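You operate a simulated robot arm through the tools that you are given. There is no shell and no other tool. Be economical: measure what you need, move in short steps, check, and stop when the job is done.

The job below is to be done with a simulated robot arm. You get a single attempt, and the scene is never put back.

TASK
Rinse the slimy basket, dry it, and shut it in the skimmer box.
Fine: Dip it in the wide white tub till the slime is gone, stand it on the striped towel till dry, lower it into the grey box and press the white lid on. Spill a teaspoon at most, drop nothing, leave nothing switched on.

Only the result counts: the job must be done as asked and must still hold three seconds after the hand-in. Knocking over, shifting, dropping, spilling or breaking anything else fails it. A push-on lid holds only when it is set on centred and level and pressed home; a screw cap is set on level and turned clockwise until tight. Flat cloth is picked up by pressing the open fingertips on it (5 to 10 N) and closing them slowly along it; thin cloth reads only 2 to 8 mm in the jaws.

THE ROBOT
A 6-joint arm with a two-finger parallel gripper, fixed in place. Base frame: the origin is at the foot of the arm, x ahead of it, y to its left, z up; the work surface is at about z = 0.82. Units: m, degrees, N and s.
With the tool pointing down near the work surface it reaches from about 0.32 to 0.7 m from the base axis. Its first joint turns from -166.0 to 166.0 degrees. Payload 4.1 kg.
The tool frame sits at the grasp point between the pads (the TCP): z along the fingers, y along the line on which they close. The tips reach 0.023 m beyond it. The gripper opens to 0.094 m. The fingers are 0.038 m wide and 0.01 m thick; the gripper's body (0.054 by 0.096 m) begins 0.039 m behind the TCP.
Orientation is told as [roll, pitch, yaw] about the base's x, y, z axes, in that order, counted from this pose: with the fingers straight down and closing along the base's y, the tool's x points along the base's -x, its y along +y and its z along -z.

THE INTERFACE
- The arm moves only by the tool apply_moves. Its argument "targets" is a list of rows, each a list of 6 numbers: the shift along the tool's x, y, z in m, then the turn, a rotation vector about the tool's x, y, z in degrees. In form: [[tx, ty, tz, wx, wy, wz], ...]. A call has 1 to 8 rows; each row is the pose to reach, as a shift and turn from the pose commanded when the call began, along the tool's axes at that moment. "hand" is the gripper command, from -1 (fully open) to 1 (shut), values between in proportion, set as the call begins (left out, the last holds). A row lasts 0.2 s, in which the tool goes at most 0.05 m and 8.6 degrees; a call with a longer step from one row to the next is refused whole, and so is a gripper value outside its range. Where a pose cannot be reached the arm comes as near as it can. A force on the tool above 40 N (or 10 N above the force at the start of the call, whichever is more), or a blocked arm, ends the call early, and 0.2 s more pass. The fingers move at their own pace (about 0.045 m/s each) and stop on an object; they squeeze with about 34 N. The grip force told is the motor's: it shows also when the fingers shut on nothing. Time passes only in rows, and 0.2 s behind the last, so rows that repeat a pose let the fingers close. The reply holds the time, the measured pose of the TCP, the force on the tool along the base axes, the opening and the grip force, in the units named above and with some noise.
- Cameras (640 x 400 px; columns grow to the right, rows downward): "scene" is fixed at [0.0445, -0.665, 1.4525]; the picture's right is [0.60, -0.80, 0.00], its down [-0.47, -0.35, -0.81] and it looks along [0.65, 0.49, -0.58] (base axes); focal length 314 px, centre (320, 200). "wrist" rides on the gripper at [-0.039, 0, -0.044] in the tool frame; the picture's right is [0.00, -1.00, 0.00], its down [0.97, 0.00, -0.24] and it looks along [0.24, 0.00, 0.97] (tool axes); focal length 218 px, centre (320, 200). There is no depth. A picture from a camera that has moved, and an enlarged one, comes with that camera's place and axes in the base frame and with its lens. The place of the scene camera against the robot may be out by one fixed shift of up to 0.025 m in any direction.
- camera(camera): a new picture of that camera. The clock stands still meanwhile.
- move_column(by): slides the trunk up (or, below 0, down) by that many m; the arm rides with it, the base frame stays. It gives what a move gives, with no picture.
- inspect(camera, box): a new picture of the part [left, top, right, bottom] of that camera's present view, enlarged. The clock stands still meanwhile.
- hand_in(): hands the job in; it is judged then, once.

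Go step by step. Nothing tells you positions but the pictures and the camera data: compare them with the known pose of the tool, close in by small moves and look again before you grip or let go. The budget is 120 turns and 84 pictures, counting those below and the enlarged ones. Unless the task says otherwise, let go and move clear before handing in, and close with one line.

The tools are called after "Request:" as name(argument=value, ...) on one line, values as JSON. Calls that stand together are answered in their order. apply_moves: Moves the arm, as the interface text tells. Its arguments: {"type":"object","properties":{"targets":{"type":"array","items":{"type":"array","items":{"type":"number"}}},"hand":{"type":"number"}},"required":["targets"]} The other tools are called the same way: move_column (by) slides the trunk up or down; camera (camera) takes a picture; inspect (camera, box) takes an enlarged picture of a part of a camera's view; hand_in () hands the job in.

At the start:

```text
time_s: 0.0
ee_pos: [0.4222, -0.0821, 1.2201]
tcp_rot: [0.1, 0.1, 0.0]
force: [0.4, -0.5, 0.0]
opening: 0.0941
grip_force: 0.1
trunk travel left (down, up): [-0.525, 0.065]
```

scene: 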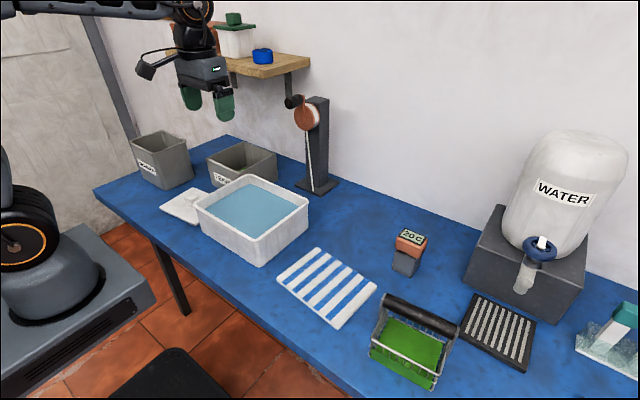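
wrist: 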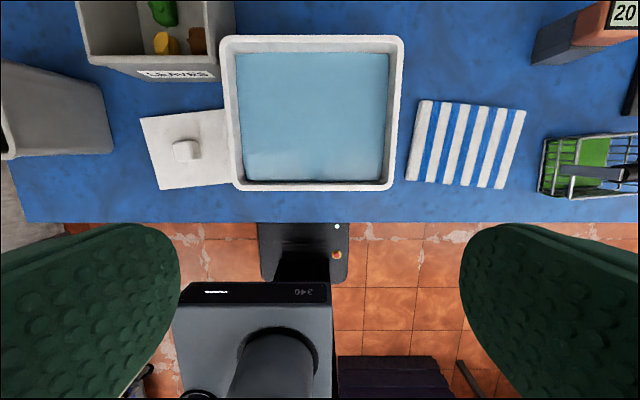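

I see the slimy wire basket at the right, the tub in the middle, the striped towel between them, and two grey boxes on the left, one of which reads "LEAVES". I'll look closer at the labels and the basket.

Request:
inspect(camera="scene", box=[120, 110, 320, 235])

Request:
inspect(camera="scene", box=[340, 220, 540, 400])

```text
3.20 times, centred on (220, 172) of scene
camera zoom: at [0.0445, -0.665, 1.4525], right [0.6, -0.8, 0.0], down [-0.47, -0.35, -0.81], along [0.65, 0.49, -0.58], focal length 1005 px, centre (640, 288)
```

zoom: 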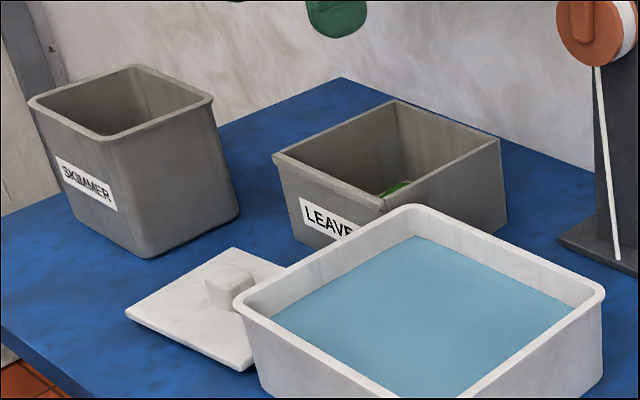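

```text
2.22 times, centred on (440, 310) of scene
camera zoom: at [0.0445, -0.665, 1.4525], right [0.6, -0.8, 0.0], down [-0.47, -0.35, -0.81], along [0.65, 0.49, -0.58], focal length 698 px, centre (53, -44)
```

zoom: 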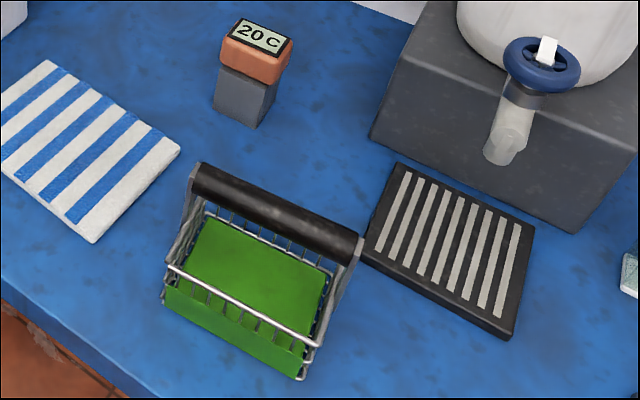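

The left grey box is "SKIMMER" (the target) and the other is "LEAVES" (a decoy). The basket is roughly at (0.43, -0.57), so I'll move the wrist camera toward it.

Request:
apply_moves(targets=[[0, -0.05, 0, 0, 0, 0], [0, -0.1, 0, 0, 0, 0], [0, -0.15, 0, 0, 0, 0], [0, -0.2, 0, 0, 0, 0], [0, -0.25, 0, 0, 0, 0], [0, -0.3, 0, 0, 0, 0], [0, -0.35, 0, 0, 0, 0]], hand=-1)

Request:
camera(camera="wrist")

```text
time_s: 1.6
ee_pos: [0.4225, -0.435, 1.2178]
tcp_rot: [0.2, 0.1, -0.1]
force: [0.2, 0.2, 0.8]
opening: 0.094
grip_force: 0.2
trunk travel left (down, up): [-0.525, 0.065]
```

```text
79 pictures are left
camera wrist: at [0.4606, -0.4353, 1.2608], right [0.0, -1.0, 0.0], down [-0.97, 0.0, 0.24], along [-0.24, 0.0, -0.97], focal length 218 px, centre (320, 200)
```

wrist: 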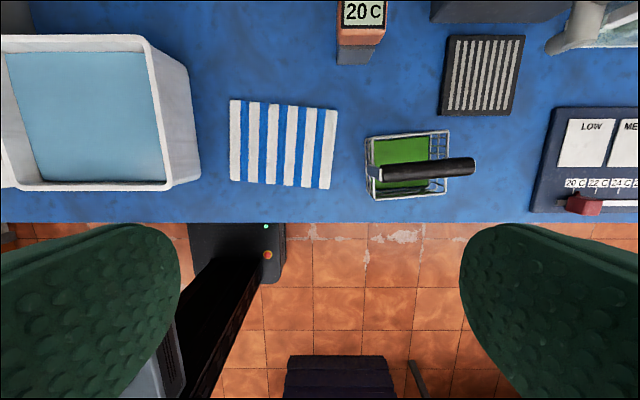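

The handle runs roughly along y, centred near (0.43, -0.59) at z about 0.94. I'll turn the gripper so it closes across the handle and hover above it.

Request:
apply_moves(targets=[[0, -0.02, 0, 0, 0, 8.5], [0, -0.04, 0, 0, 0, 17], [0, -0.06, 0, 0, 0, 25.5], [0, -0.08, 0, 0, 0, 34], [0, -0.1, 0, 0, 0, 42.5], [0, -0.12, 0, 0, 0, 51], [0, -0.14, 0, 0, 0, 59.5], [0, -0.15, 0, 0, 0, 68]])

Request:
apply_moves(targets=[[0, 0, 0.03, 0, 0, 8], [0, 0, 0.06, 0, 0, 16], [0, 0, 0.09, 0, 0, 16]])

Request:
camera(camera="wrist")

Request:
camera(camera="scene")

```text
time_s: 3.4
ee_pos: [0.3762, -0.5032, 1.185]
tcp_rot: [0.0, 0.0, -61.9]
force: [-0.6, 0.3, 0.1]
opening: 0.094
grip_force: 0.0
out of reach, approached as far as the arm can: row 2, 3, 4, 5, 6, 7, 8
trunk travel left (down, up): [-0.525, 0.065]
```

```text
time_s: 4.2
ee_pos: [0.3805, -0.5046, 1.0938]
tcp_rot: [0.1, 0.0, -77.9]
force: [-0.6, -0.7, 0.3]
opening: 0.0941
grip_force: 0.1
trunk travel left (down, up): [-0.525, 0.065]
```

```text
78 pictures are left
camera wrist: at [0.3878, -0.5443, 1.1376], right [-0.98, -0.21, 0.0], down [-0.21, 0.95, 0.24], along [-0.05, 0.23, -0.97], focal length 218 px, centre (320, 200)
```

wrist: 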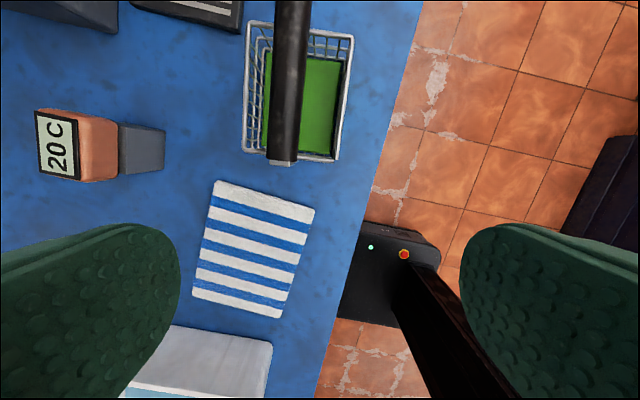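

```text
77 pictures are left
```

scene: 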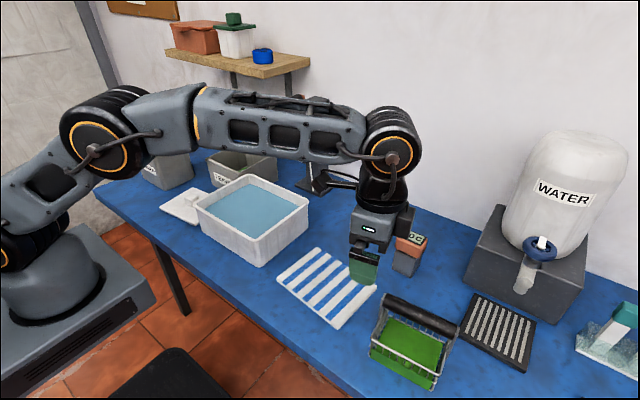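

The handle's near end is at about (0.42, -0.52), and its centre at (0.427, -0.59) is at the edge of my reach. I'll go lower and outward to see how far the arm gets.

Request:
apply_moves(targets=[[-0.02, 0.01, 0.03, 0, 0, 3], [-0.05, 0.02, 0.06, 0, 0, 6.5], [-0.0935, 0.0276, 0.065, 0, 0, 6.5], [-0.0935, 0.0276, 0.065, 0, 0, 6.5]])

Request:
camera(camera="wrist")

```text
time_s: 5.2
ee_pos: [0.4004, -0.5507, 1.0186]
tcp_rot: [0.0, 0.0, -84.1]
force: [0.1, 0.1, 0.6]
opening: 0.0944
grip_force: 0.1
out of reach, approached as far as the arm can: row 2, 3, 4
trunk travel left (down, up): [-0.525, 0.065]
```

```text
76 pictures are left
camera wrist: at [0.4038, -0.5892, 1.0619], right [-0.99, -0.1, 0.0], down [-0.1, 0.97, 0.24], along [-0.02, 0.24, -0.97], focal length 218 px, centre (320, 200)
```

wrist: 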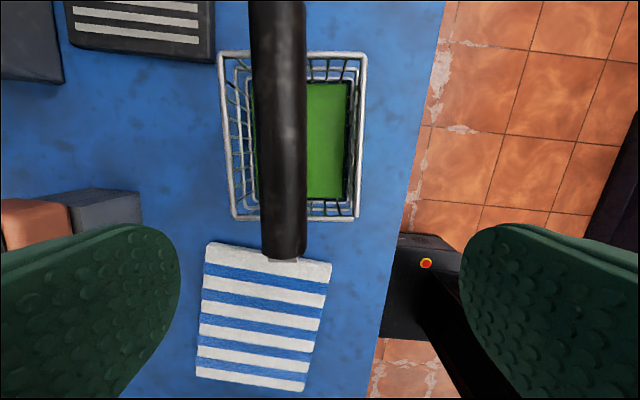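

Straight down, the arm runs out at a radius of about 0.69. I'll lean the tool outward about its closing axis to reach the handle's centre, and regrasp upright later at the towel.

Request:
apply_moves(targets=[[0, 0.01, 0, 0, -8, 0], [-0.01, 0.0226, 0, 0, -16, 0], [-0.04, 0.0226, 0, 0, -18, 0], [-0.04, 0.0226, 0.01, 0, -18, 0]])

Request:
camera(camera="wrist")

Request:
inspect(camera="scene", box=[340, 200, 500, 400])

```text
time_s: 6.2
ee_pos: [0.4279, -0.5873, 1.0104]
tcp_rot: [-0.1, -18.0, -84.2]
force: [0.5, 0.4, -0.5]
opening: 0.094
grip_force: 0.1
out of reach, approached as far as the arm can: row 1, 2
trunk travel left (down, up): [-0.525, 0.065]
```

```text
75 pictures are left
camera wrist: at [0.43, -0.6121, 1.063], right [-0.99, -0.1, 0.0], down [-0.1, 0.99, -0.07], along [0.01, -0.07, -1.0], focal length 218 px, centre (320, 200)
```

wrist: 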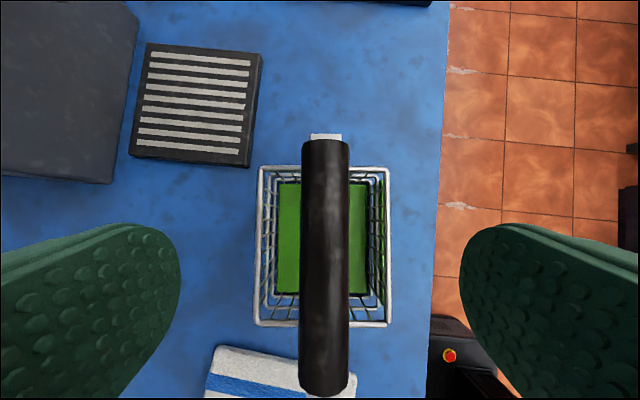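

```text
2.00 times, centred on (420, 300) of scene
camera zoom: at [0.0445, -0.665, 1.4525], right [0.6, -0.8, 0.0], down [-0.47, -0.35, -0.81], along [0.65, 0.49, -0.58], focal length 628 px, centre (120, 0)
```

zoom: 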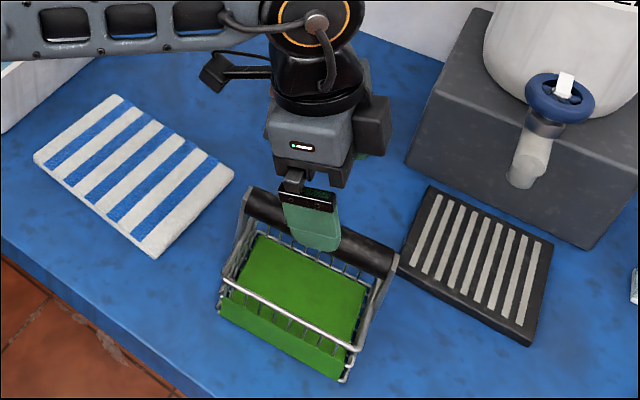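

The gripper straddles the handle, lined up and centred. I'll descend straight down to the handle axis and look.

Request:
apply_moves(targets=[[0.0062, -0.002, 0.019, 0, 0, 0], [0.0124, -0.002, 0.038, 0, 0, 0], [0.0185, -0.002, 0.057, 0, 0, 0], [0.0195, -0.002, 0.06, 0, 0, 0]])

Request:
camera(camera="wrist")

Request:
inspect(camera="scene", box=[340, 200, 500, 400])

```text
time_s: 7.2
ee_pos: [0.4295, -0.592, 0.9471]
tcp_rot: [0.0, -18.0, -84.2]
force: [0.0, 0.2, -0.5]
opening: 0.0938
grip_force: 0.2
out of reach, approached as far as the arm can: row 1, 2, 3, 4
trunk travel left (down, up): [-0.525, 0.065]
```

```text
73 pictures are left
camera wrist: at [0.4318, -0.617, 1.0002], right [-0.99, -0.1, 0.0], down [-0.1, 0.99, -0.07], along [0.01, -0.07, -1.0], focal length 218 px, centre (320, 200)
```

wrist: 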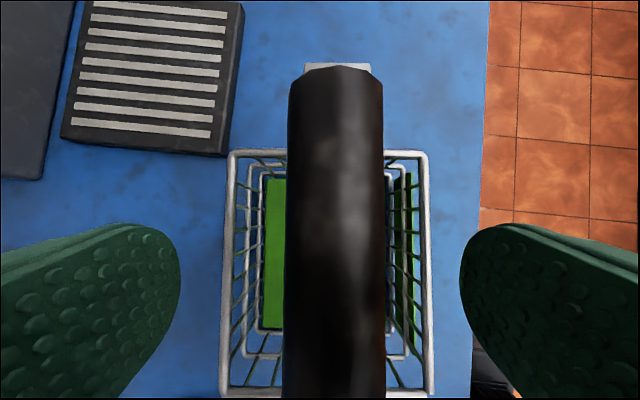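

```text
2.00 times, centred on (420, 300) of scene
camera zoom: at [0.0445, -0.665, 1.4525], right [0.6, -0.8, 0.0], down [-0.47, -0.35, -0.81], along [0.65, 0.49, -0.58], focal length 628 px, centre (120, 0)
```

zoom: 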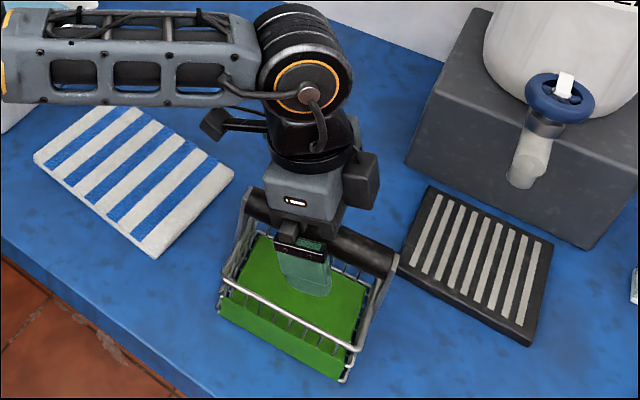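

The handle lies between the pads at axis height, so I'll close.

Request:
apply_moves(targets=[[0, 0, 0, 0, 0, 0], [0, 0, 0, 0, 0, 0], [0, 0, 0, 0, 0, 0], [0, 0, 0, 0, 0, 0], [0, 0, 0, 0, 0, 0], [0, 0, 0, 0, 0, 0]], hand=1)

```text
time_s: 8.6
ee_pos: [0.4304, -0.5929, 0.9474]
tcp_rot: [0.0, -18.0, -84.2]
force: [-0.6, -0.3, 0.3]
opening: 0.0275
grip_force: 34.4
trunk travel left (down, up): [-0.525, 0.065]
```

Gripped with an opening of 27.5 mm. I'll lift with the trunk, since the arm is at its limit.

Request:
move_column(by=0.06)

Request:
camera(camera="scene")

```text
time_s: 9.6
ee_pos: [0.4311, -0.5921, 1.0061]
tcp_rot: [0.0, -17.8, -84.3]
force: [-0.1, -0.5, -2.2]
opening: 0.0271
grip_force: 33.9
trunk travel left (down, up): [-0.585, 0.005]
```

```text
71 pictures are left
```

scene: 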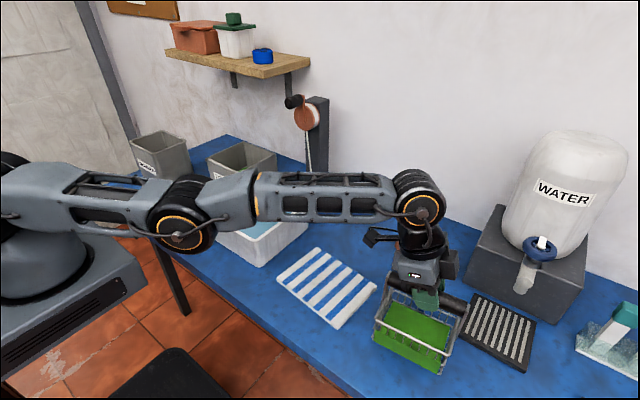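

The basket is up and level, weighing about 0.2 kg. The tub is centred near (0.497, -0.07) with its rim at about z = 0.93, so I'll go inward and up before crossing over.

Request:
apply_moves(targets=[[0.0424, 0.0045, -0.0137, 0, 0, 0], [0.064, 0.008, -0.0435, 0, 0, 0], [0.078, 0.011, -0.082, 0, 0, 0], [0.092, 0.013, -0.118, 0, 0, 0], [0.1076, 0.015, -0.1506, 0, 0, 0]])

Request:
apply_moves(targets=[[0.04, 0.0115, -0.013, 0, 0, 0], [0.08, 0.023, -0.026, 0, 0, 0], [0.12, 0.035, -0.039, 0, 0, 0], [0.16, 0.047, -0.052, 0, 0, 0], [0.2, 0.058, -0.065, 0, 0, 0], [0.24, 0.07, -0.078, 0, 0, 0], [0.28, 0.082, -0.091, 0, 0, 0]])

Request:
camera(camera="scene")

Request:
camera(camera="wrist")

```text
time_s: 10.8
ee_pos: [0.4301, -0.4425, 1.1177]
tcp_rot: [0.0, -17.9, -84.2]
force: [0.4, 0.4, -2.7]
opening: 0.0269
grip_force: 34.2
out of reach, approached as far as the arm can: row 1
trunk travel left (down, up): [-0.585, 0.005]
```

```text
time_s: 12.4
ee_pos: [0.4807, -0.1412, 1.1184]
tcp_rot: [-0.1, -18.1, -84.3]
force: [-0.4, 0.8, -2.8]
opening: 0.027
grip_force: 33.7
trunk travel left (down, up): [-0.585, 0.005]
```

```text
70 pictures are left
```

scene: 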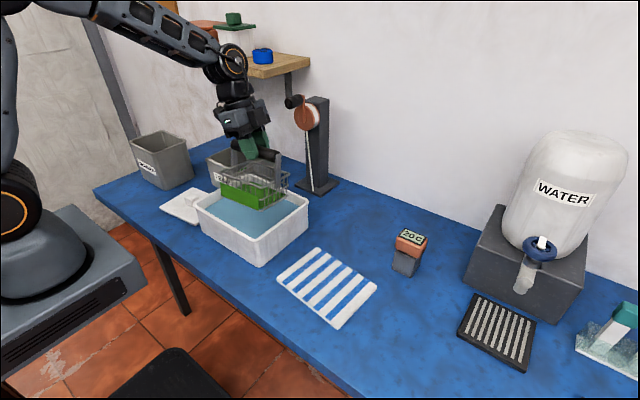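

```text
69 pictures are left
camera wrist: at [0.4834, -0.1654, 1.1718], right [-0.99, -0.1, 0.0], down [-0.1, 0.99, -0.07], along [0.01, -0.07, -1.0], focal length 218 px, centre (320, 200)
```

wrist: 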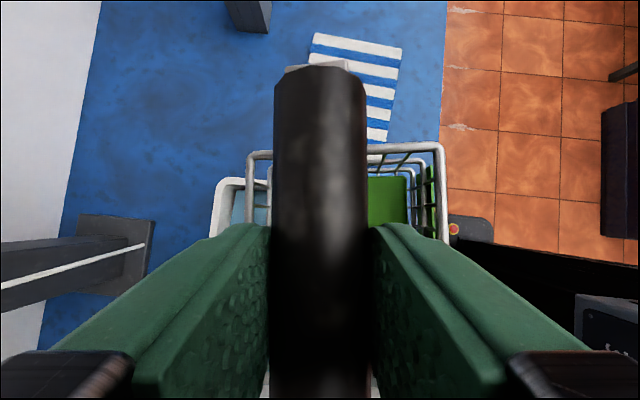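

The basket is near the tub. I'll centre it over the water and look before dipping.

Request:
apply_moves(targets=[[0.033, 0.0115, -0.0105, 0, 0, 0], [0.0655, 0.023, -0.0211, 0, 0, 0], [0.081, 0.023, 0.0269, 0, 0, 0], [0.081, 0.023, 0.0269, 0, 0, 0]])

Request:
inspect(camera="scene", box=[180, 100, 340, 280])

Request:
camera(camera="wrist")

```text
refused: row 3 steps farther than a row can; nothing moved
```

```text
2.22 times, centred on (260, 190) of scene
camera zoom: at [0.0445, -0.665, 1.4525], right [0.6, -0.8, 0.0], down [-0.47, -0.35, -0.81], along [0.65, 0.49, -0.58], focal length 698 px, centre (453, 222)
```

zoom: 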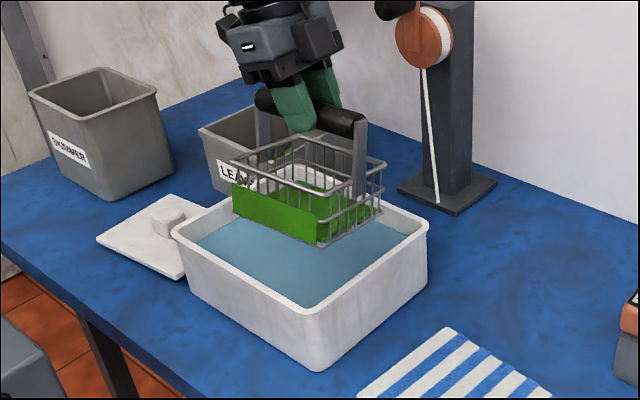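

```text
67 pictures are left
camera wrist: at [0.4834, -0.1654, 1.1718], right [-0.99, -0.1, 0.0], down [-0.1, 0.99, -0.07], along [0.01, -0.07, -1.0], focal length 218 px, centre (320, 200)
```

wrist: 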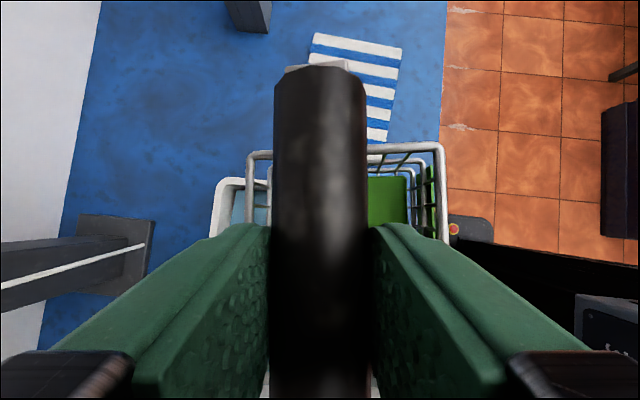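

The slime covers the lower half of the basket. I'll centre over the tub with smaller steps.

Request:
apply_moves(targets=[[0.033, 0.0115, -0.0105, 0, 0, 0], [0.0655, 0.023, -0.0211, 0, 0, 0], [0.0732, 0.023, 0.0029, 0, 0, 0], [0.081, 0.023, 0.0269, 0, 0, 0], [0.081, 0.023, 0.0269, 0, 0, 0]])

Request:
inspect(camera="scene", box=[180, 100, 340, 280])

Request:
camera(camera="wrist")

```text
time_s: 13.6
ee_pos: [0.498, -0.0711, 1.0666]
tcp_rot: [0.0, -17.9, -84.2]
force: [-0.1, -0.6, -3.6]
opening: 0.027
grip_force: 33.4
trunk travel left (down, up): [-0.585, 0.005]
```

```text
2.22 times, centred on (260, 190) of scene
camera zoom: at [0.0445, -0.665, 1.4525], right [0.6, -0.8, 0.0], down [-0.47, -0.35, -0.81], along [0.65, 0.49, -0.58], focal length 698 px, centre (453, 222)
```

zoom: 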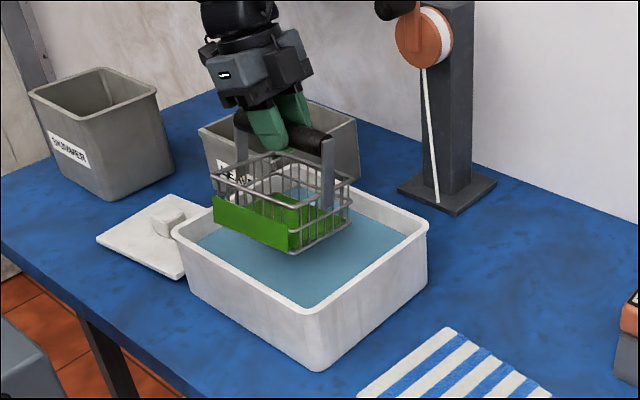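

```text
65 pictures are left
camera wrist: at [0.4995, -0.0954, 1.1193], right [-0.99, -0.1, 0.0], down [-0.1, 0.99, -0.07], along [0.01, -0.07, -1.0], focal length 218 px, centre (320, 200)
```

wrist: 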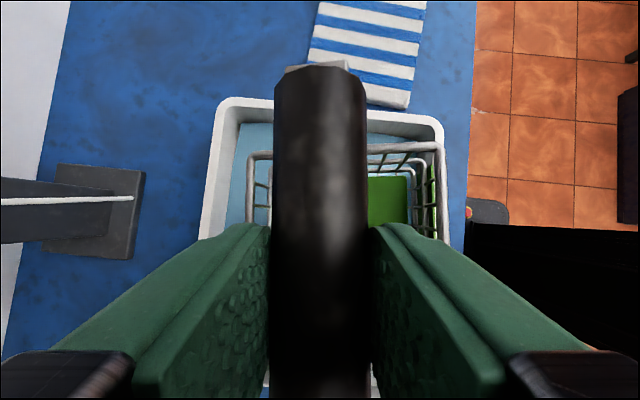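

The basket hangs tilted about 9° around its handle, but it clears the tub walls. I'll lower it slowly into the water.

Request:
apply_moves(targets=[[0.0045, 0.005, 0.0141, 0, 0, 0], [0.009, 0.01, 0.0283, 0, 0, 0], [0.0133, 0.01, 0.0425, 0, 0, 0], [0.0177, 0.01, 0.0567, 0, 0, 0], [0.0221, 0.01, 0.0708, 0, 0, 0], [0.0265, 0.01, 0.085, 0, 0, 0], [0.0265, 0.01, 0.085, 0, 0, 0], [0.0265, 0.01, 0.085, 0, 0, 0]])

Request:
inspect(camera="scene", box=[180, 100, 340, 280])

```text
time_s: 15.4
ee_pos: [0.5076, -0.071, 0.9772]
tcp_rot: [0.0, -18.1, -84.2]
force: [0.4, 0.2, -2.1]
opening: 0.0271
grip_force: 33.8
trunk travel left (down, up): [-0.585, 0.005]
```

```text
2.22 times, centred on (260, 190) of scene
camera zoom: at [0.0445, -0.665, 1.4525], right [0.6, -0.8, 0.0], down [-0.47, -0.35, -0.81], along [0.65, 0.49, -0.58], focal length 698 px, centre (453, 222)
```

zoom: 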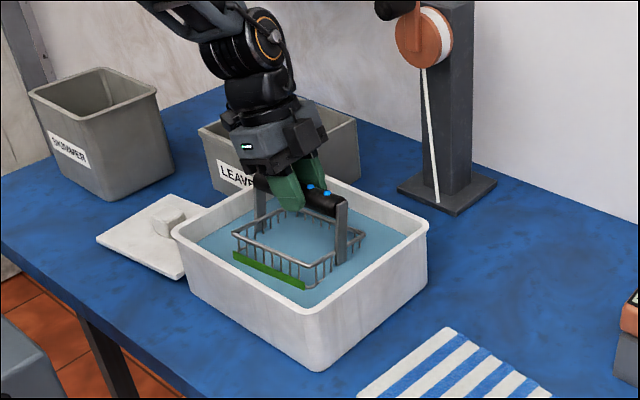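

The near edge of slime stays above water because of the tilt. I'll level the basket by rolling about the handle axis and go a bit deeper.

Request:
apply_moves(targets=[[0, 0, 0, -4, 0, 1.3], [0, 0, 0, -8.1, 0, 2.63], [0.0018, 0, 0.0057, -8.1, 0, 2.63], [0.0037, 0, 0.0114, -8.1, 0, 2.63], [0.0037, 0, 0.0114, -8.1, 0, 2.63], [0.0037, 0, 0.0114, -8.1, 0, 2.63]])

Request:
inspect(camera="scene", box=[180, 100, 340, 280])

```text
time_s: 16.8
ee_pos: [0.5076, -0.0712, 0.9649]
tcp_rot: [8.9, -17.8, -86.9]
force: [-0.2, 0.4, -2.6]
opening: 0.0271
grip_force: 34.5
trunk travel left (down, up): [-0.585, 0.005]
```

```text
2.22 times, centred on (260, 190) of scene
camera zoom: at [0.0445, -0.665, 1.4525], right [0.6, -0.8, 0.0], down [-0.47, -0.35, -0.81], along [0.65, 0.49, -0.58], focal length 698 px, centre (453, 222)
```

zoom: 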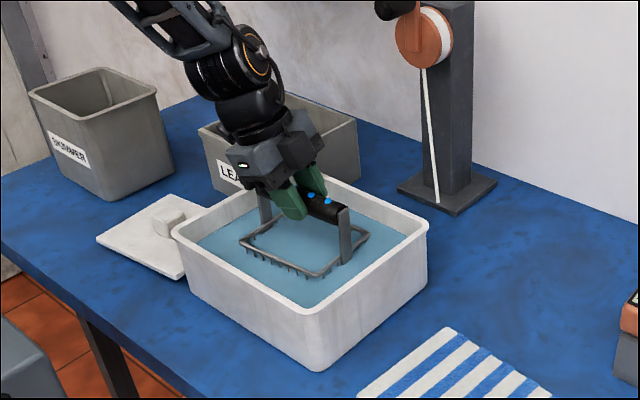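

The basket is level and fully under to its rim. I'll swish gently for a few seconds.

Request:
apply_moves(targets=[[0.01, 0, -0.003, 0, 0, 0], [0.01, 0, -0.003, 0, 0, 0], [-0.01, 0, 0.003, 0, 0, 0], [-0.01, 0, 0.003, 0, 0, 0], [0.01, 0, -0.003, 0, 0, 0], [-0.01, 0, 0.003, 0, 0, 0], [0, 0, 0, 0, 0, 0], [0, 0, 0, 0, 0, 0]])

Request:
apply_moves(targets=[[0, 0, 0, 0, 0, 0], [0, 0, 0, 0, 0, 0], [0, 0, 0, 0, 0, 0], [0, 0, 0, 0, 0, 0], [0, 0, 0, 0, 0, 0], [0, 0, 0, 0, 0, 0], [0, 0, 0, 0, 0, 0], [0, 0, 0, 0, 0, 0]])

Request:
inspect(camera="scene", box=[180, 100, 340, 280])

```text
time_s: 18.6
ee_pos: [0.5071, -0.0709, 0.9663]
tcp_rot: [8.9, -17.8, -86.9]
force: [-0.3, 0.5, -3.1]
opening: 0.027
grip_force: 34.2
trunk travel left (down, up): [-0.585, 0.005]
```

```text
time_s: 20.4
ee_pos: [0.5094, -0.0699, 0.9669]
tcp_rot: [8.8, -17.7, -86.9]
force: [-0.1, 0.6, -2.5]
opening: 0.0267
grip_force: 34.1
trunk travel left (down, up): [-0.585, 0.005]
```

```text
2.22 times, centred on (260, 190) of scene
camera zoom: at [0.0445, -0.665, 1.4525], right [0.6, -0.8, 0.0], down [-0.47, -0.35, -0.81], along [0.65, 0.49, -0.58], focal length 698 px, centre (453, 222)
```

zoom: 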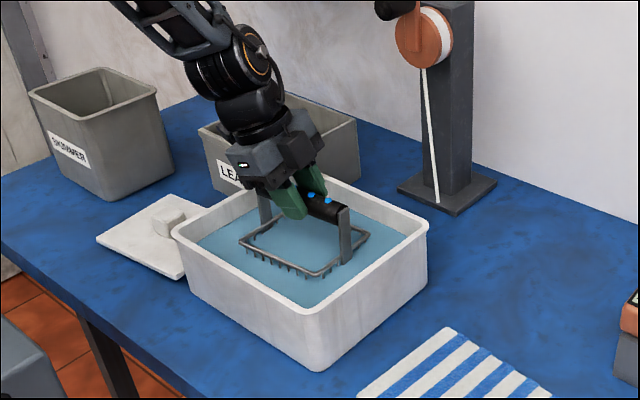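

I'll raise it over the tub to check whether the slime is gone.

Request:
apply_moves(targets=[[-0.0073, 0.0035, -0.0224, 0, 0, 0], [-0.0145, 0.007, -0.0448, 0, 0, 0], [-0.0218, 0.0106, -0.0672, 0, 0, 0], [-0.029, 0.0141, -0.0896, 0, 0, 0], [-0.029, 0.0141, -0.0896, 0, 0, 0], [-0.029, 0.0141, -0.0896, 0, 0, 0]])

Request:
inspect(camera="scene", box=[200, 100, 320, 240])

```text
time_s: 21.8
ee_pos: [0.5074, -0.0712, 1.0617]
tcp_rot: [8.9, -17.8, -86.9]
force: [0.3, 0.4, -2.4]
opening: 0.0267
grip_force: 33.8
trunk travel left (down, up): [-0.585, 0.005]
```

```text
2.86 times, centred on (260, 170) of scene
camera zoom: at [0.0445, -0.665, 1.4525], right [0.6, -0.8, 0.0], down [-0.47, -0.35, -0.81], along [0.65, 0.49, -0.58], focal length 897 px, centre (491, 286)
```

zoom: 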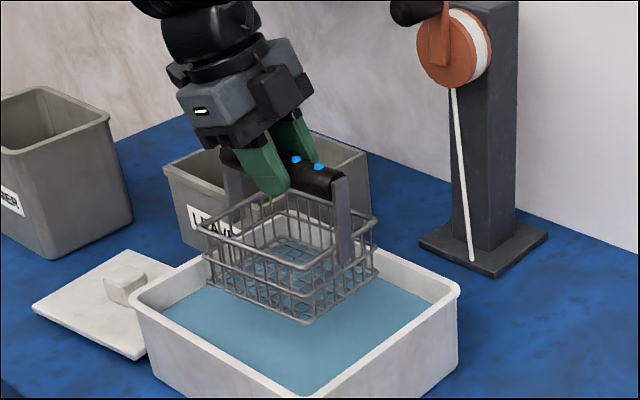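

The slime is gone and drops show on the handle. I'll let it drip over the tub for several seconds.

Request:
apply_moves(targets=[[0, 0, 0, 0, 0, 0], [0, 0, 0, 0, 0, 0], [0, 0, 0, 0, 0, 0], [0, 0, 0, 0, 0, 0], [0, 0, 0, 0, 0, 0], [0, 0, 0, 0, 0, 0], [0, 0, 0, 0, 0, 0], [0, 0, 0, 0, 0, 0]])

Request:
apply_moves(targets=[[0, 0, 0, 0, 0, 0], [0, 0, 0, 0, 0, 0], [0, 0, 0, 0, 0, 0], [0, 0, 0, 0, 0, 0], [0, 0, 0, 0, 0, 0], [0, 0, 0, 0, 0, 0], [0, 0, 0, 0, 0, 0], [0, 0, 0, 0, 0, 0]])

Request:
apply_moves(targets=[[0, 0, 0, 0, 0, 0], [0, 0, 0, 0, 0, 0], [0, 0, 0, 0, 0, 0], [0, 0, 0, 0, 0, 0], [0, 0, 0, 0, 0, 0], [0, 0, 0, 0, 0, 0], [0, 0, 0, 0, 0, 0], [0, 0, 0, 0, 0, 0]])

Request:
inspect(camera="scene", box=[200, 100, 320, 240])

```text
time_s: 23.6
ee_pos: [0.5086, -0.0702, 1.0625]
tcp_rot: [8.9, -17.8, -86.8]
force: [-1.1, 0.5, -4.0]
opening: 0.0269
grip_force: 33.9
trunk travel left (down, up): [-0.585, 0.005]
```

```text
time_s: 25.4
ee_pos: [0.508, -0.0706, 1.0621]
tcp_rot: [8.9, -17.9, -86.9]
force: [0.2, 0.4, -2.2]
opening: 0.027
grip_force: 34.2
trunk travel left (down, up): [-0.585, 0.005]
```

```text
time_s: 27.2
ee_pos: [0.5086, -0.0709, 1.0629]
tcp_rot: [8.9, -17.8, -86.8]
force: [-0.2, 0.0, -3.2]
opening: 0.027
grip_force: 34.2
trunk travel left (down, up): [-0.585, 0.005]
```

```text
2.86 times, centred on (260, 170) of scene
camera zoom: at [0.0445, -0.665, 1.4525], right [0.6, -0.8, 0.0], down [-0.47, -0.35, -0.81], along [0.65, 0.49, -0.58], focal length 897 px, centre (491, 286)
```

zoom: 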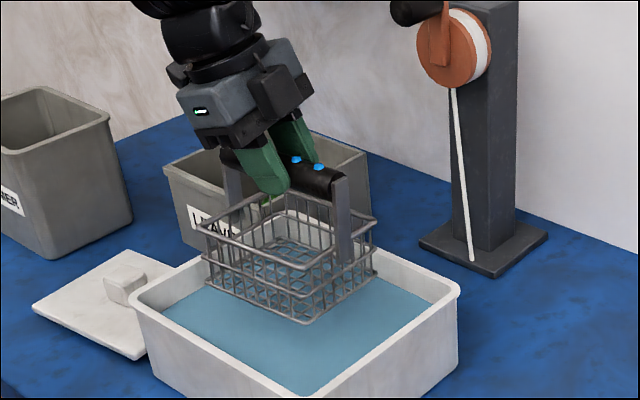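

Now I'll carry it to the towel, centred about (0.459, -0.362).

Request:
apply_moves(targets=[[-0.0149, 0.0073, -0.0462, 0, 0, 0], [-0.0547, -0.0038, -0.035, 0, 0, 0], [-0.0946, -0.0149, -0.0238, 0, 0, 0], [-0.1344, -0.026, -0.0126, 0, 0, 0], [-0.1742, -0.0371, -0.0015, 0, 0, 0], [-0.214, -0.0481, 0.0097, 0, 0, 0], [-0.2539, -0.0592, 0.0209, 0, 0, 0], [-0.2937, -0.0703, 0.0321, 0, 0, 0]])

Request:
apply_moves(targets=[[0.0107, -0.0052, 0.033, 0, 0, 0], [0.0214, -0.0104, 0.066, 0, 0, 0], [0.0305, -0.0148, 0.0943, 0, 0, 0], [0.0305, -0.0148, 0.0943, 0, 0, 0]])

Request:
camera(camera="scene")

Request:
camera(camera="wrist")

```text
time_s: 29.0
ee_pos: [0.4578, -0.369, 1.1093]
tcp_rot: [9.0, -17.6, -86.8]
force: [0.4, 0.7, -2.3]
opening: 0.027
grip_force: 33.9
trunk travel left (down, up): [-0.585, 0.005]
```

```text
time_s: 30.0
ee_pos: [0.459, -0.3655, 1.0106]
tcp_rot: [8.9, -17.8, -86.9]
force: [0.2, 0.0, -3.2]
opening: 0.0267
grip_force: 34.3
trunk travel left (down, up): [-0.585, 0.005]
```

```text
59 pictures are left
```

scene: 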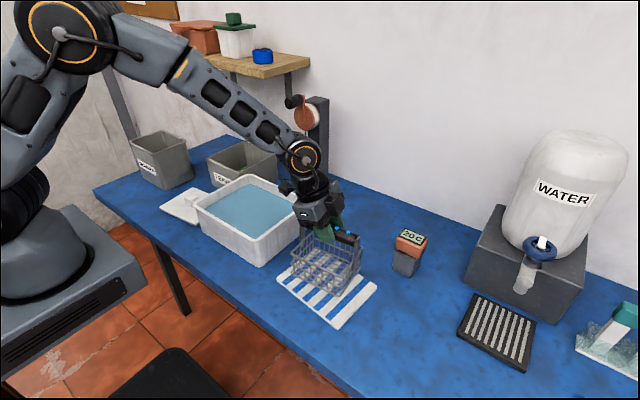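

```text
58 pictures are left
camera wrist: at [0.453, -0.3919, 1.0619], right [-0.98, -0.1, -0.15], down [-0.09, 0.99, -0.07], along [0.15, -0.06, -0.99], focal length 218 px, centre (320, 200)
```

wrist: 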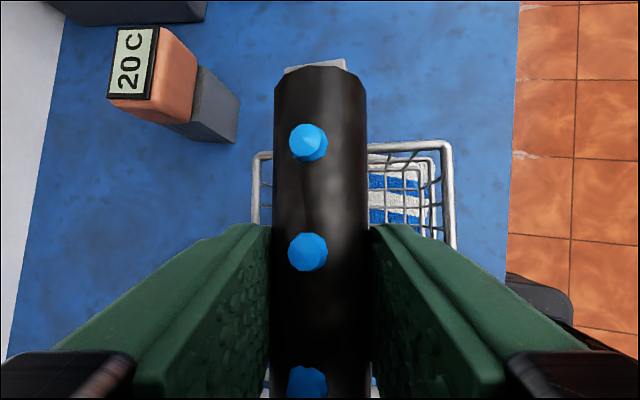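

I'm hovering about 5 cm above the towel. I'll lower it to just over the towel and check.

Request:
apply_moves(targets=[[0.0045, -0.0022, 0.014, 0, 0, 0], [0.009, -0.0044, 0.028, 0, 0, 0], [0.0125, -0.006, 0.0385, 0, 0, 0], [0.0125, -0.006, 0.0385, 0, 0, 0]])

Request:
inspect(camera="scene", box=[260, 180, 400, 340])

```text
time_s: 31.0
ee_pos: [0.4587, -0.3666, 0.9689]
tcp_rot: [8.9, -17.9, -86.8]
force: [0.8, 0.3, -3.3]
opening: 0.0267
grip_force: 34.5
trunk travel left (down, up): [-0.585, 0.005]
```

```text
2.50 times, centred on (330, 260) of scene
camera zoom: at [0.0445, -0.665, 1.4525], right [0.6, -0.8, 0.0], down [-0.47, -0.35, -0.81], along [0.65, 0.49, -0.58], focal length 785 px, centre (295, 50)
```

zoom: 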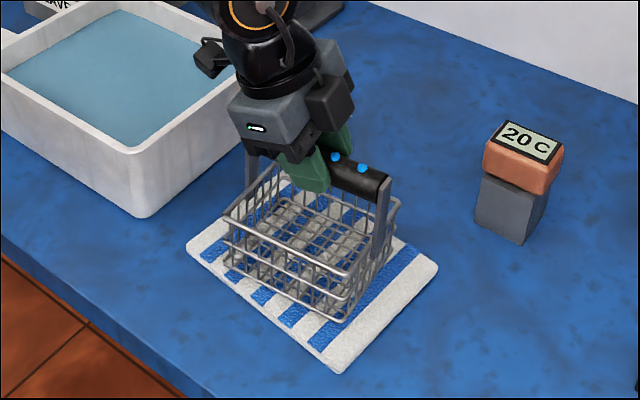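

The basket sits well within the towel, so I'll lower it in small steps until contact.

Request:
apply_moves(targets=[[0.0009, -0.0004, 0.0028, 0, 0, 0], [0.0018, -0.0009, 0.0057, 0, 0, 0], [0.0027, -0.0013, 0.0085, 0, 0, 0]])

```text
time_s: 31.8
ee_pos: [0.4582, -0.367, 0.9633]
tcp_rot: [9.2, -17.8, -87.0]
force: [-8.0, -3.1, 21.8]
opening: 0.0268
grip_force: 33.9
trunk travel left (down, up): [-0.585, 0.005]
```

Contact. I'll ease off a few mm to relieve the load, then check before opening.

Request:
apply_moves(targets=[[-0.0009, 0.0004, -0.0028, 0, 0, 0], [-0.0009, 0.0004, -0.0028, 0, 0, 0]])

Request:
inspect(camera="scene", box=[260, 180, 400, 340])

```text
time_s: 32.4
ee_pos: [0.4599, -0.3654, 0.9629]
tcp_rot: [9.0, -17.8, -87.0]
force: [-1.1, -3.8, 7.5]
opening: 0.027
grip_force: 34.3
trunk travel left (down, up): [-0.585, 0.005]
```

```text
2.50 times, centred on (330, 260) of scene
camera zoom: at [0.0445, -0.665, 1.4525], right [0.6, -0.8, 0.0], down [-0.47, -0.35, -0.81], along [0.65, 0.49, -0.58], focal length 785 px, centre (295, 50)
```

zoom: 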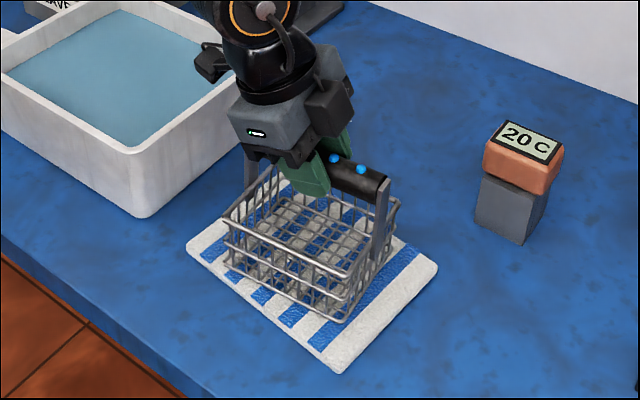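

It's resting on the towel. I'll release and back straight off along the tool axis.

Request:
apply_moves(targets=[[0, 0, 0, 0, 0, 0], [0, 0, 0, 0, 0, 0], [0, 0, 0, 0, 0, 0], [0, 0, 0, 0, 0, 0], [0, 0, -0.03, 0, 0, 0], [0, 0, -0.07, 0, 0, 0], [0, 0, -0.11, 0, 0, 0]], hand=-1)

Request:
camera(camera="scene")

Request:
camera(camera="wrist")

```text
time_s: 34.0
ee_pos: [0.4394, -0.3333, 1.0672]
tcp_rot: [8.9, -17.6, -86.9]
force: [0.2, 0.2, -0.1]
opening: 0.0941
grip_force: 0.1
trunk travel left (down, up): [-0.585, 0.005]
```

```text
55 pictures are left
```

scene: 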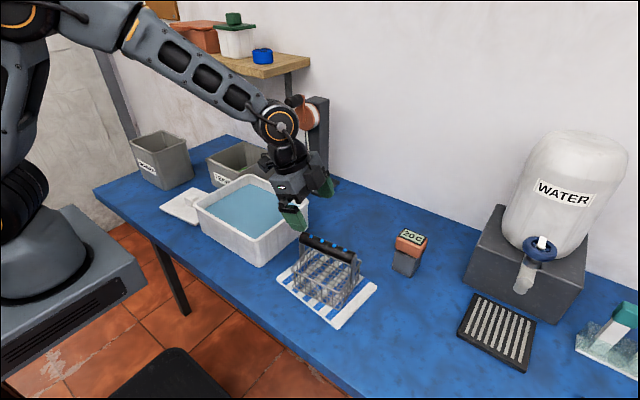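

```text
54 pictures are left
camera wrist: at [0.4331, -0.3593, 1.1197], right [-0.98, -0.1, -0.15], down [-0.09, 0.99, -0.07], along [0.15, -0.06, -0.99], focal length 218 px, centre (320, 200)
```

wrist: 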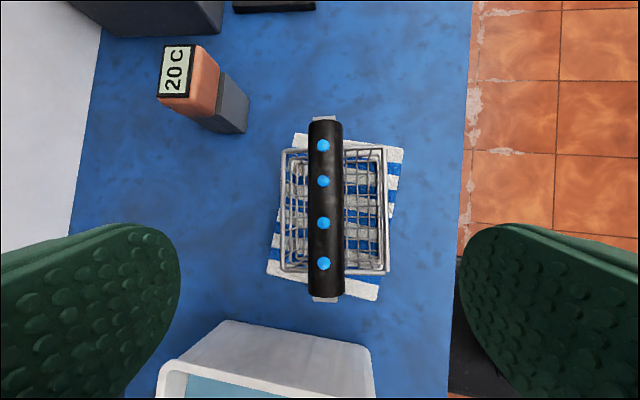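

The basket stands on the towel, still wet with drops showing. While it dries, I'll straighten the tool and survey the skimmer box and lid.

Request:
apply_moves(targets=[[-0.0125, 0.006, -0.0385, 4, 0, -1.3], [-0.025, 0.012, -0.077, 8.1, 0, -2.63], [-0.0375, 0.0185, -0.1155, 8.1, 0, -2.63]])

Request:
apply_moves(targets=[[0, 0, 0, 0, 6, 0], [0, 0, 0, 0, 12, 0], [0, 0, 0, 0, 18, 0]])

```text
time_s: 34.8
ee_pos: [0.4407, -0.3336, 1.1916]
tcp_rot: [0.0, -18.0, -84.2]
force: [-0.2, 0.0, -0.2]
opening: 0.0938
grip_force: 0.1
trunk travel left (down, up): [-0.585, 0.005]
```

```text
time_s: 35.6
ee_pos: [0.4411, -0.3336, 1.1889]
tcp_rot: [0.0, 0.1, -84.2]
force: [0.1, 1.3, -0.5]
opening: 0.0941
grip_force: 0.0
trunk travel left (down, up): [-0.585, 0.005]
```

Request:
apply_moves(targets=[[0.048, 0.003, -0.006, 0, 0, 0], [0.096, 0.006, -0.012, 0, 0, 0], [0.144, 0.009, -0.018, 0, 0, 0], [0.192, 0.012, -0.024, 0, 0, 0], [0.24, 0.014, -0.03, 0, 0, 0], [0.288, 0.017, -0.03, 0, 0, 0], [0.336, 0.02, -0.03, 0, 0, 0], [0.384, 0.023, -0.03, 0, 0, 0]])

Request:
apply_moves(targets=[[0.048, 0.003, 0, 0, 0, 0], [0.096, 0.005, 0, 0, 0, 0]])

Request:
camera(camera="wrist")

Request:
inspect(camera="scene", box=[260, 200, 400, 340])

```text
time_s: 37.4
ee_pos: [0.4242, 0.0521, 1.2211]
tcp_rot: [0.0, 0.0, -84.2]
force: [0.6, 0.8, 0.0]
opening: 0.0938
grip_force: 0.0
trunk travel left (down, up): [-0.585, 0.005]
```

```text
time_s: 38.0
ee_pos: [0.42, 0.1472, 1.219]
tcp_rot: [-0.1, 0.0, -84.2]
force: [-0.1, -0.1, -0.1]
opening: 0.094
grip_force: 0.1
trunk travel left (down, up): [-0.585, 0.005]
```

```text
53 pictures are left
camera wrist: at [0.4232, 0.1081, 1.2625], right [-0.99, -0.1, 0.0], down [-0.1, 0.97, 0.24], along [-0.03, 0.24, -0.97], focal length 218 px, centre (320, 200)
```

wrist: 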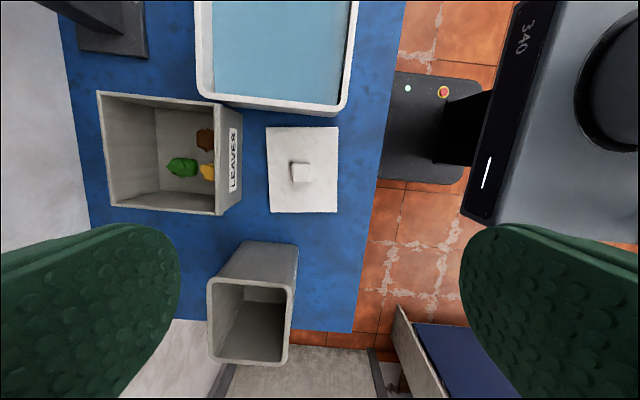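

```text
2.86 times, centred on (330, 270) of scene
camera zoom: at [0.0445, -0.665, 1.4525], right [0.6, -0.8, 0.0], down [-0.47, -0.35, -0.81], along [0.65, 0.49, -0.58], focal length 897 px, centre (291, 0)
```

zoom: 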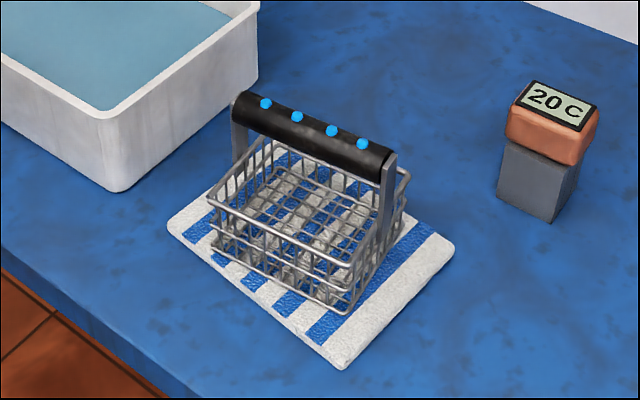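

The box is near (0.50, 0.39) with its rim around z = 0.97, and the lid lies near (0.43, 0.16). The basket is still wet, so I'll look at the box from nearly overhead.

Request:
apply_moves(targets=[[0.042, 0.0204, 0, 0, 0, 0], [0.084, 0.041, 0, 0, 0, 0], [0.127, 0.061, 0, 0, 0, 0], [0.169, 0.082, 0, 0, 0, 0], [0.211, 0.102, 0, 0, 0, 0]])

Request:
camera(camera="wrist")

```text
time_s: 39.2
ee_pos: [0.5014, 0.369, 1.2176]
tcp_rot: [-0.1, 0.0, -84.2]
force: [-0.4, 0.0, 0.1]
opening: 0.0942
grip_force: 0.2
trunk travel left (down, up): [-0.585, 0.005]
```

```text
51 pictures are left
camera wrist: at [0.5047, 0.3284, 1.2614], right [-0.99, -0.1, 0.0], down [-0.1, 0.97, 0.24], along [-0.03, 0.24, -0.97], focal length 218 px, centre (320, 200)
```

wrist: 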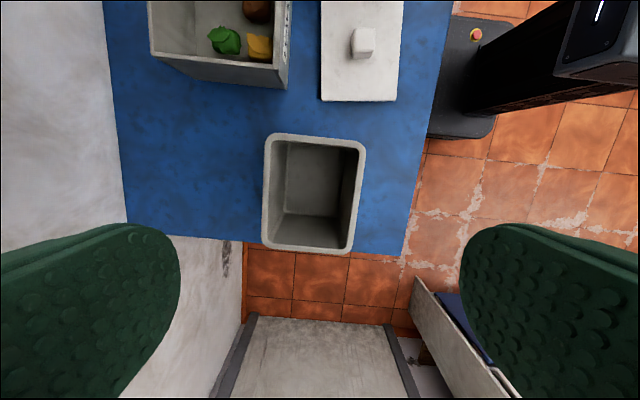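

Request:
inspect(camera="wrist", box=[230, 110, 390, 270])

Request:
inspect(camera="scene", box=[120, 110, 220, 240])

```text
2.50 times, centred on (310, 190) of wrist
camera zoom: at [0.5047, 0.3284, 1.2614], right [-0.99, -0.1, 0.0], down [-0.1, 0.97, 0.24], along [-0.03, 0.24, -0.97], focal length 546 px, centre (345, 225)
```

zoom: 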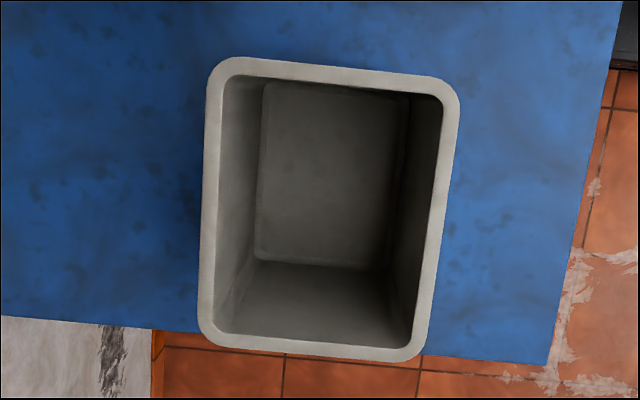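

```text
3.08 times, centred on (170, 175) of scene
camera zoom: at [0.0445, -0.665, 1.4525], right [0.6, -0.8, 0.0], down [-0.47, -0.35, -0.81], along [0.65, 0.49, -0.58], focal length 966 px, centre (782, 277)
```

zoom: 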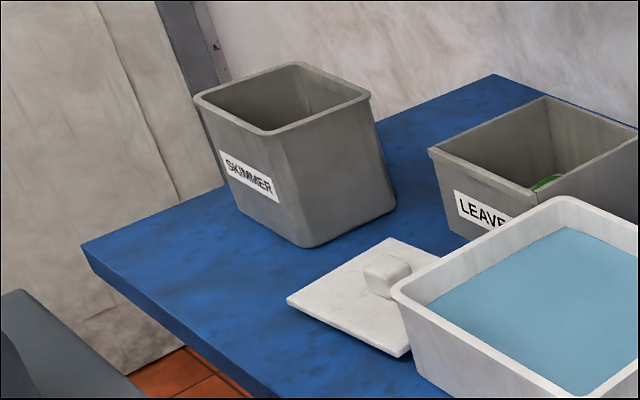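

The box's inside is about 0.116 × 0.147 m, centred at (0.508, 0.396) and turned only about 2°; the lid's knob is at (0.451, 0.158). I'll return over the basket while it dries.

Request:
apply_moves(targets=[[-0.045, -0.007, 0, 0, 0, 0], [-0.09, -0.0145, 0, 0, 0, 0], [-0.135, -0.0217, 0, 0, 0, 0], [-0.18, -0.029, 0, 0, 0, 0], [-0.2256, -0.036, 0, 0, 0, 0], [-0.271, -0.0435, 0, 0, 0, 0], [-0.316, -0.0507, 0, 0, 0, 0], [-0.361, -0.058, 0, 0, 0, 0]])

Request:
apply_moves(targets=[[-0.045, -0.007, 0.005, 0, 0, 0], [-0.09, -0.0145, 0.01, 0, 0, 0], [-0.135, -0.0217, 0.015, 0, 0, 0], [-0.18, -0.029, 0.02, 0, 0, 0], [-0.2256, -0.036, 0.03, 0, 0, 0], [-0.271, -0.0435, 0.04, 0, 0, 0], [-0.316, -0.0507, 0.05, 0, 0, 0], [-0.361, -0.058, 0.06, 0, 0, 0]])

Request:
camera(camera="wrist")

```text
time_s: 41.0
ee_pos: [0.4806, 0.0005, 1.2212]
tcp_rot: [0.0, 0.1, -84.1]
force: [0.5, -0.1, -0.9]
opening: 0.0941
grip_force: 0.0
trunk travel left (down, up): [-0.585, 0.005]
```

```text
time_s: 42.8
ee_pos: [0.4582, -0.3653, 1.1584]
tcp_rot: [-0.1, 0.1, -84.2]
force: [-0.3, -0.3, 0.4]
opening: 0.0938
grip_force: 0.1
trunk travel left (down, up): [-0.585, 0.005]
```

```text
48 pictures are left
camera wrist: at [0.4614, -0.4049, 1.2013], right [-0.99, -0.1, 0.0], down [-0.1, 0.97, 0.24], along [-0.03, 0.24, -0.97], focal length 218 px, centre (320, 200)
```

wrist: 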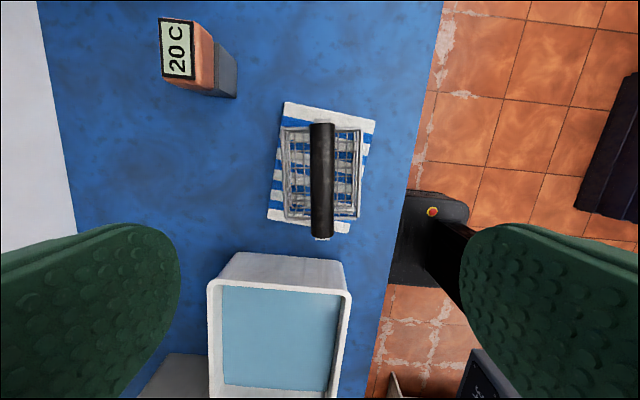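

The drops are gone, so the basket looks dry. I'll confirm close up.

Request:
inspect(camera="scene", box=[260, 200, 400, 340])

Request:
inspect(camera="wrist", box=[255, 90, 395, 250])

```text
2.86 times, centred on (330, 270) of scene
camera zoom: at [0.0445, -0.665, 1.4525], right [0.6, -0.8, 0.0], down [-0.47, -0.35, -0.81], along [0.65, 0.49, -0.58], focal length 897 px, centre (291, 0)
```

zoom: 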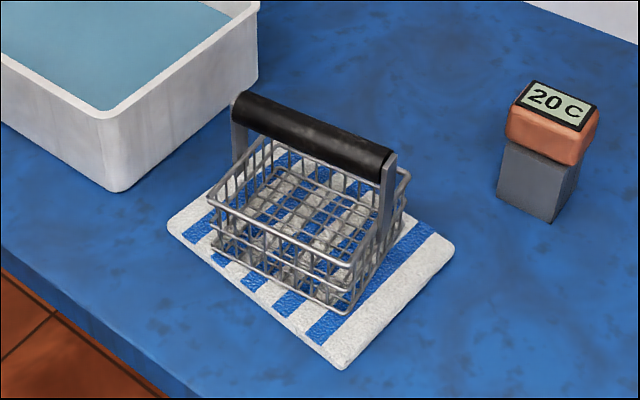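

```text
2.50 times, centred on (325, 170) of wrist
camera zoom: at [0.4614, -0.4049, 1.2013], right [-0.99, -0.1, 0.0], down [-0.1, 0.97, 0.24], along [-0.03, 0.24, -0.97], focal length 546 px, centre (308, 275)
```

zoom: 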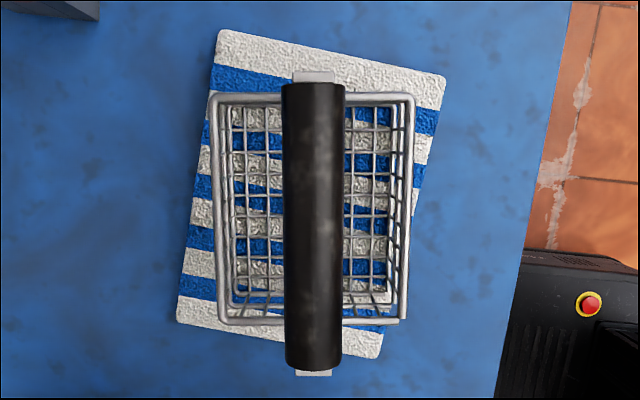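

Dry. The basket is about 0.109 × 0.12 m with a handle 0.14 m long, so the box is a snug fit. I'll descend over the handle, correcting a 3 mm offset.

Request:
apply_moves(targets=[[0.001, -0.001, 0.04, 0, 0, 0], [0.002, -0.002, 0.08, 0, 0, 0], [0.003, -0.0027, 0.12, 0, 0, 0], [0.003, -0.0027, 0.16, 0, 0, 0], [0.003, -0.0027, 0.16, 0, 0, 0]])

Request:
camera(camera="wrist")

```text
time_s: 44.0
ee_pos: [0.455, -0.3614, 1.0]
tcp_rot: [0.0, 0.0, -84.2]
force: [0.7, 0.5, -0.2]
opening: 0.094
grip_force: 0.0
trunk travel left (down, up): [-0.585, 0.005]
```

```text
45 pictures are left
camera wrist: at [0.4577, -0.4007, 1.0429], right [-0.99, -0.1, 0.0], down [-0.1, 0.97, 0.24], along [-0.02, 0.24, -0.97], focal length 218 px, centre (320, 200)
```

wrist: 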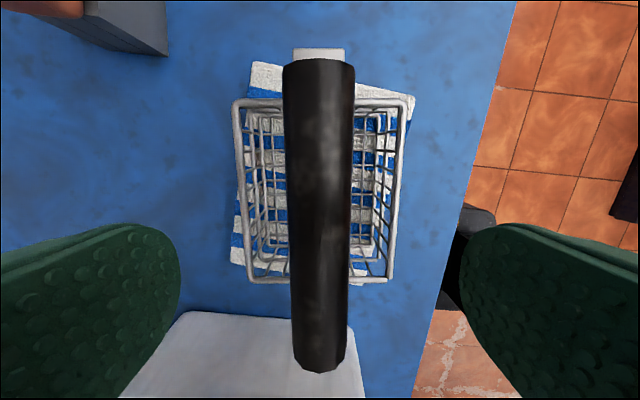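

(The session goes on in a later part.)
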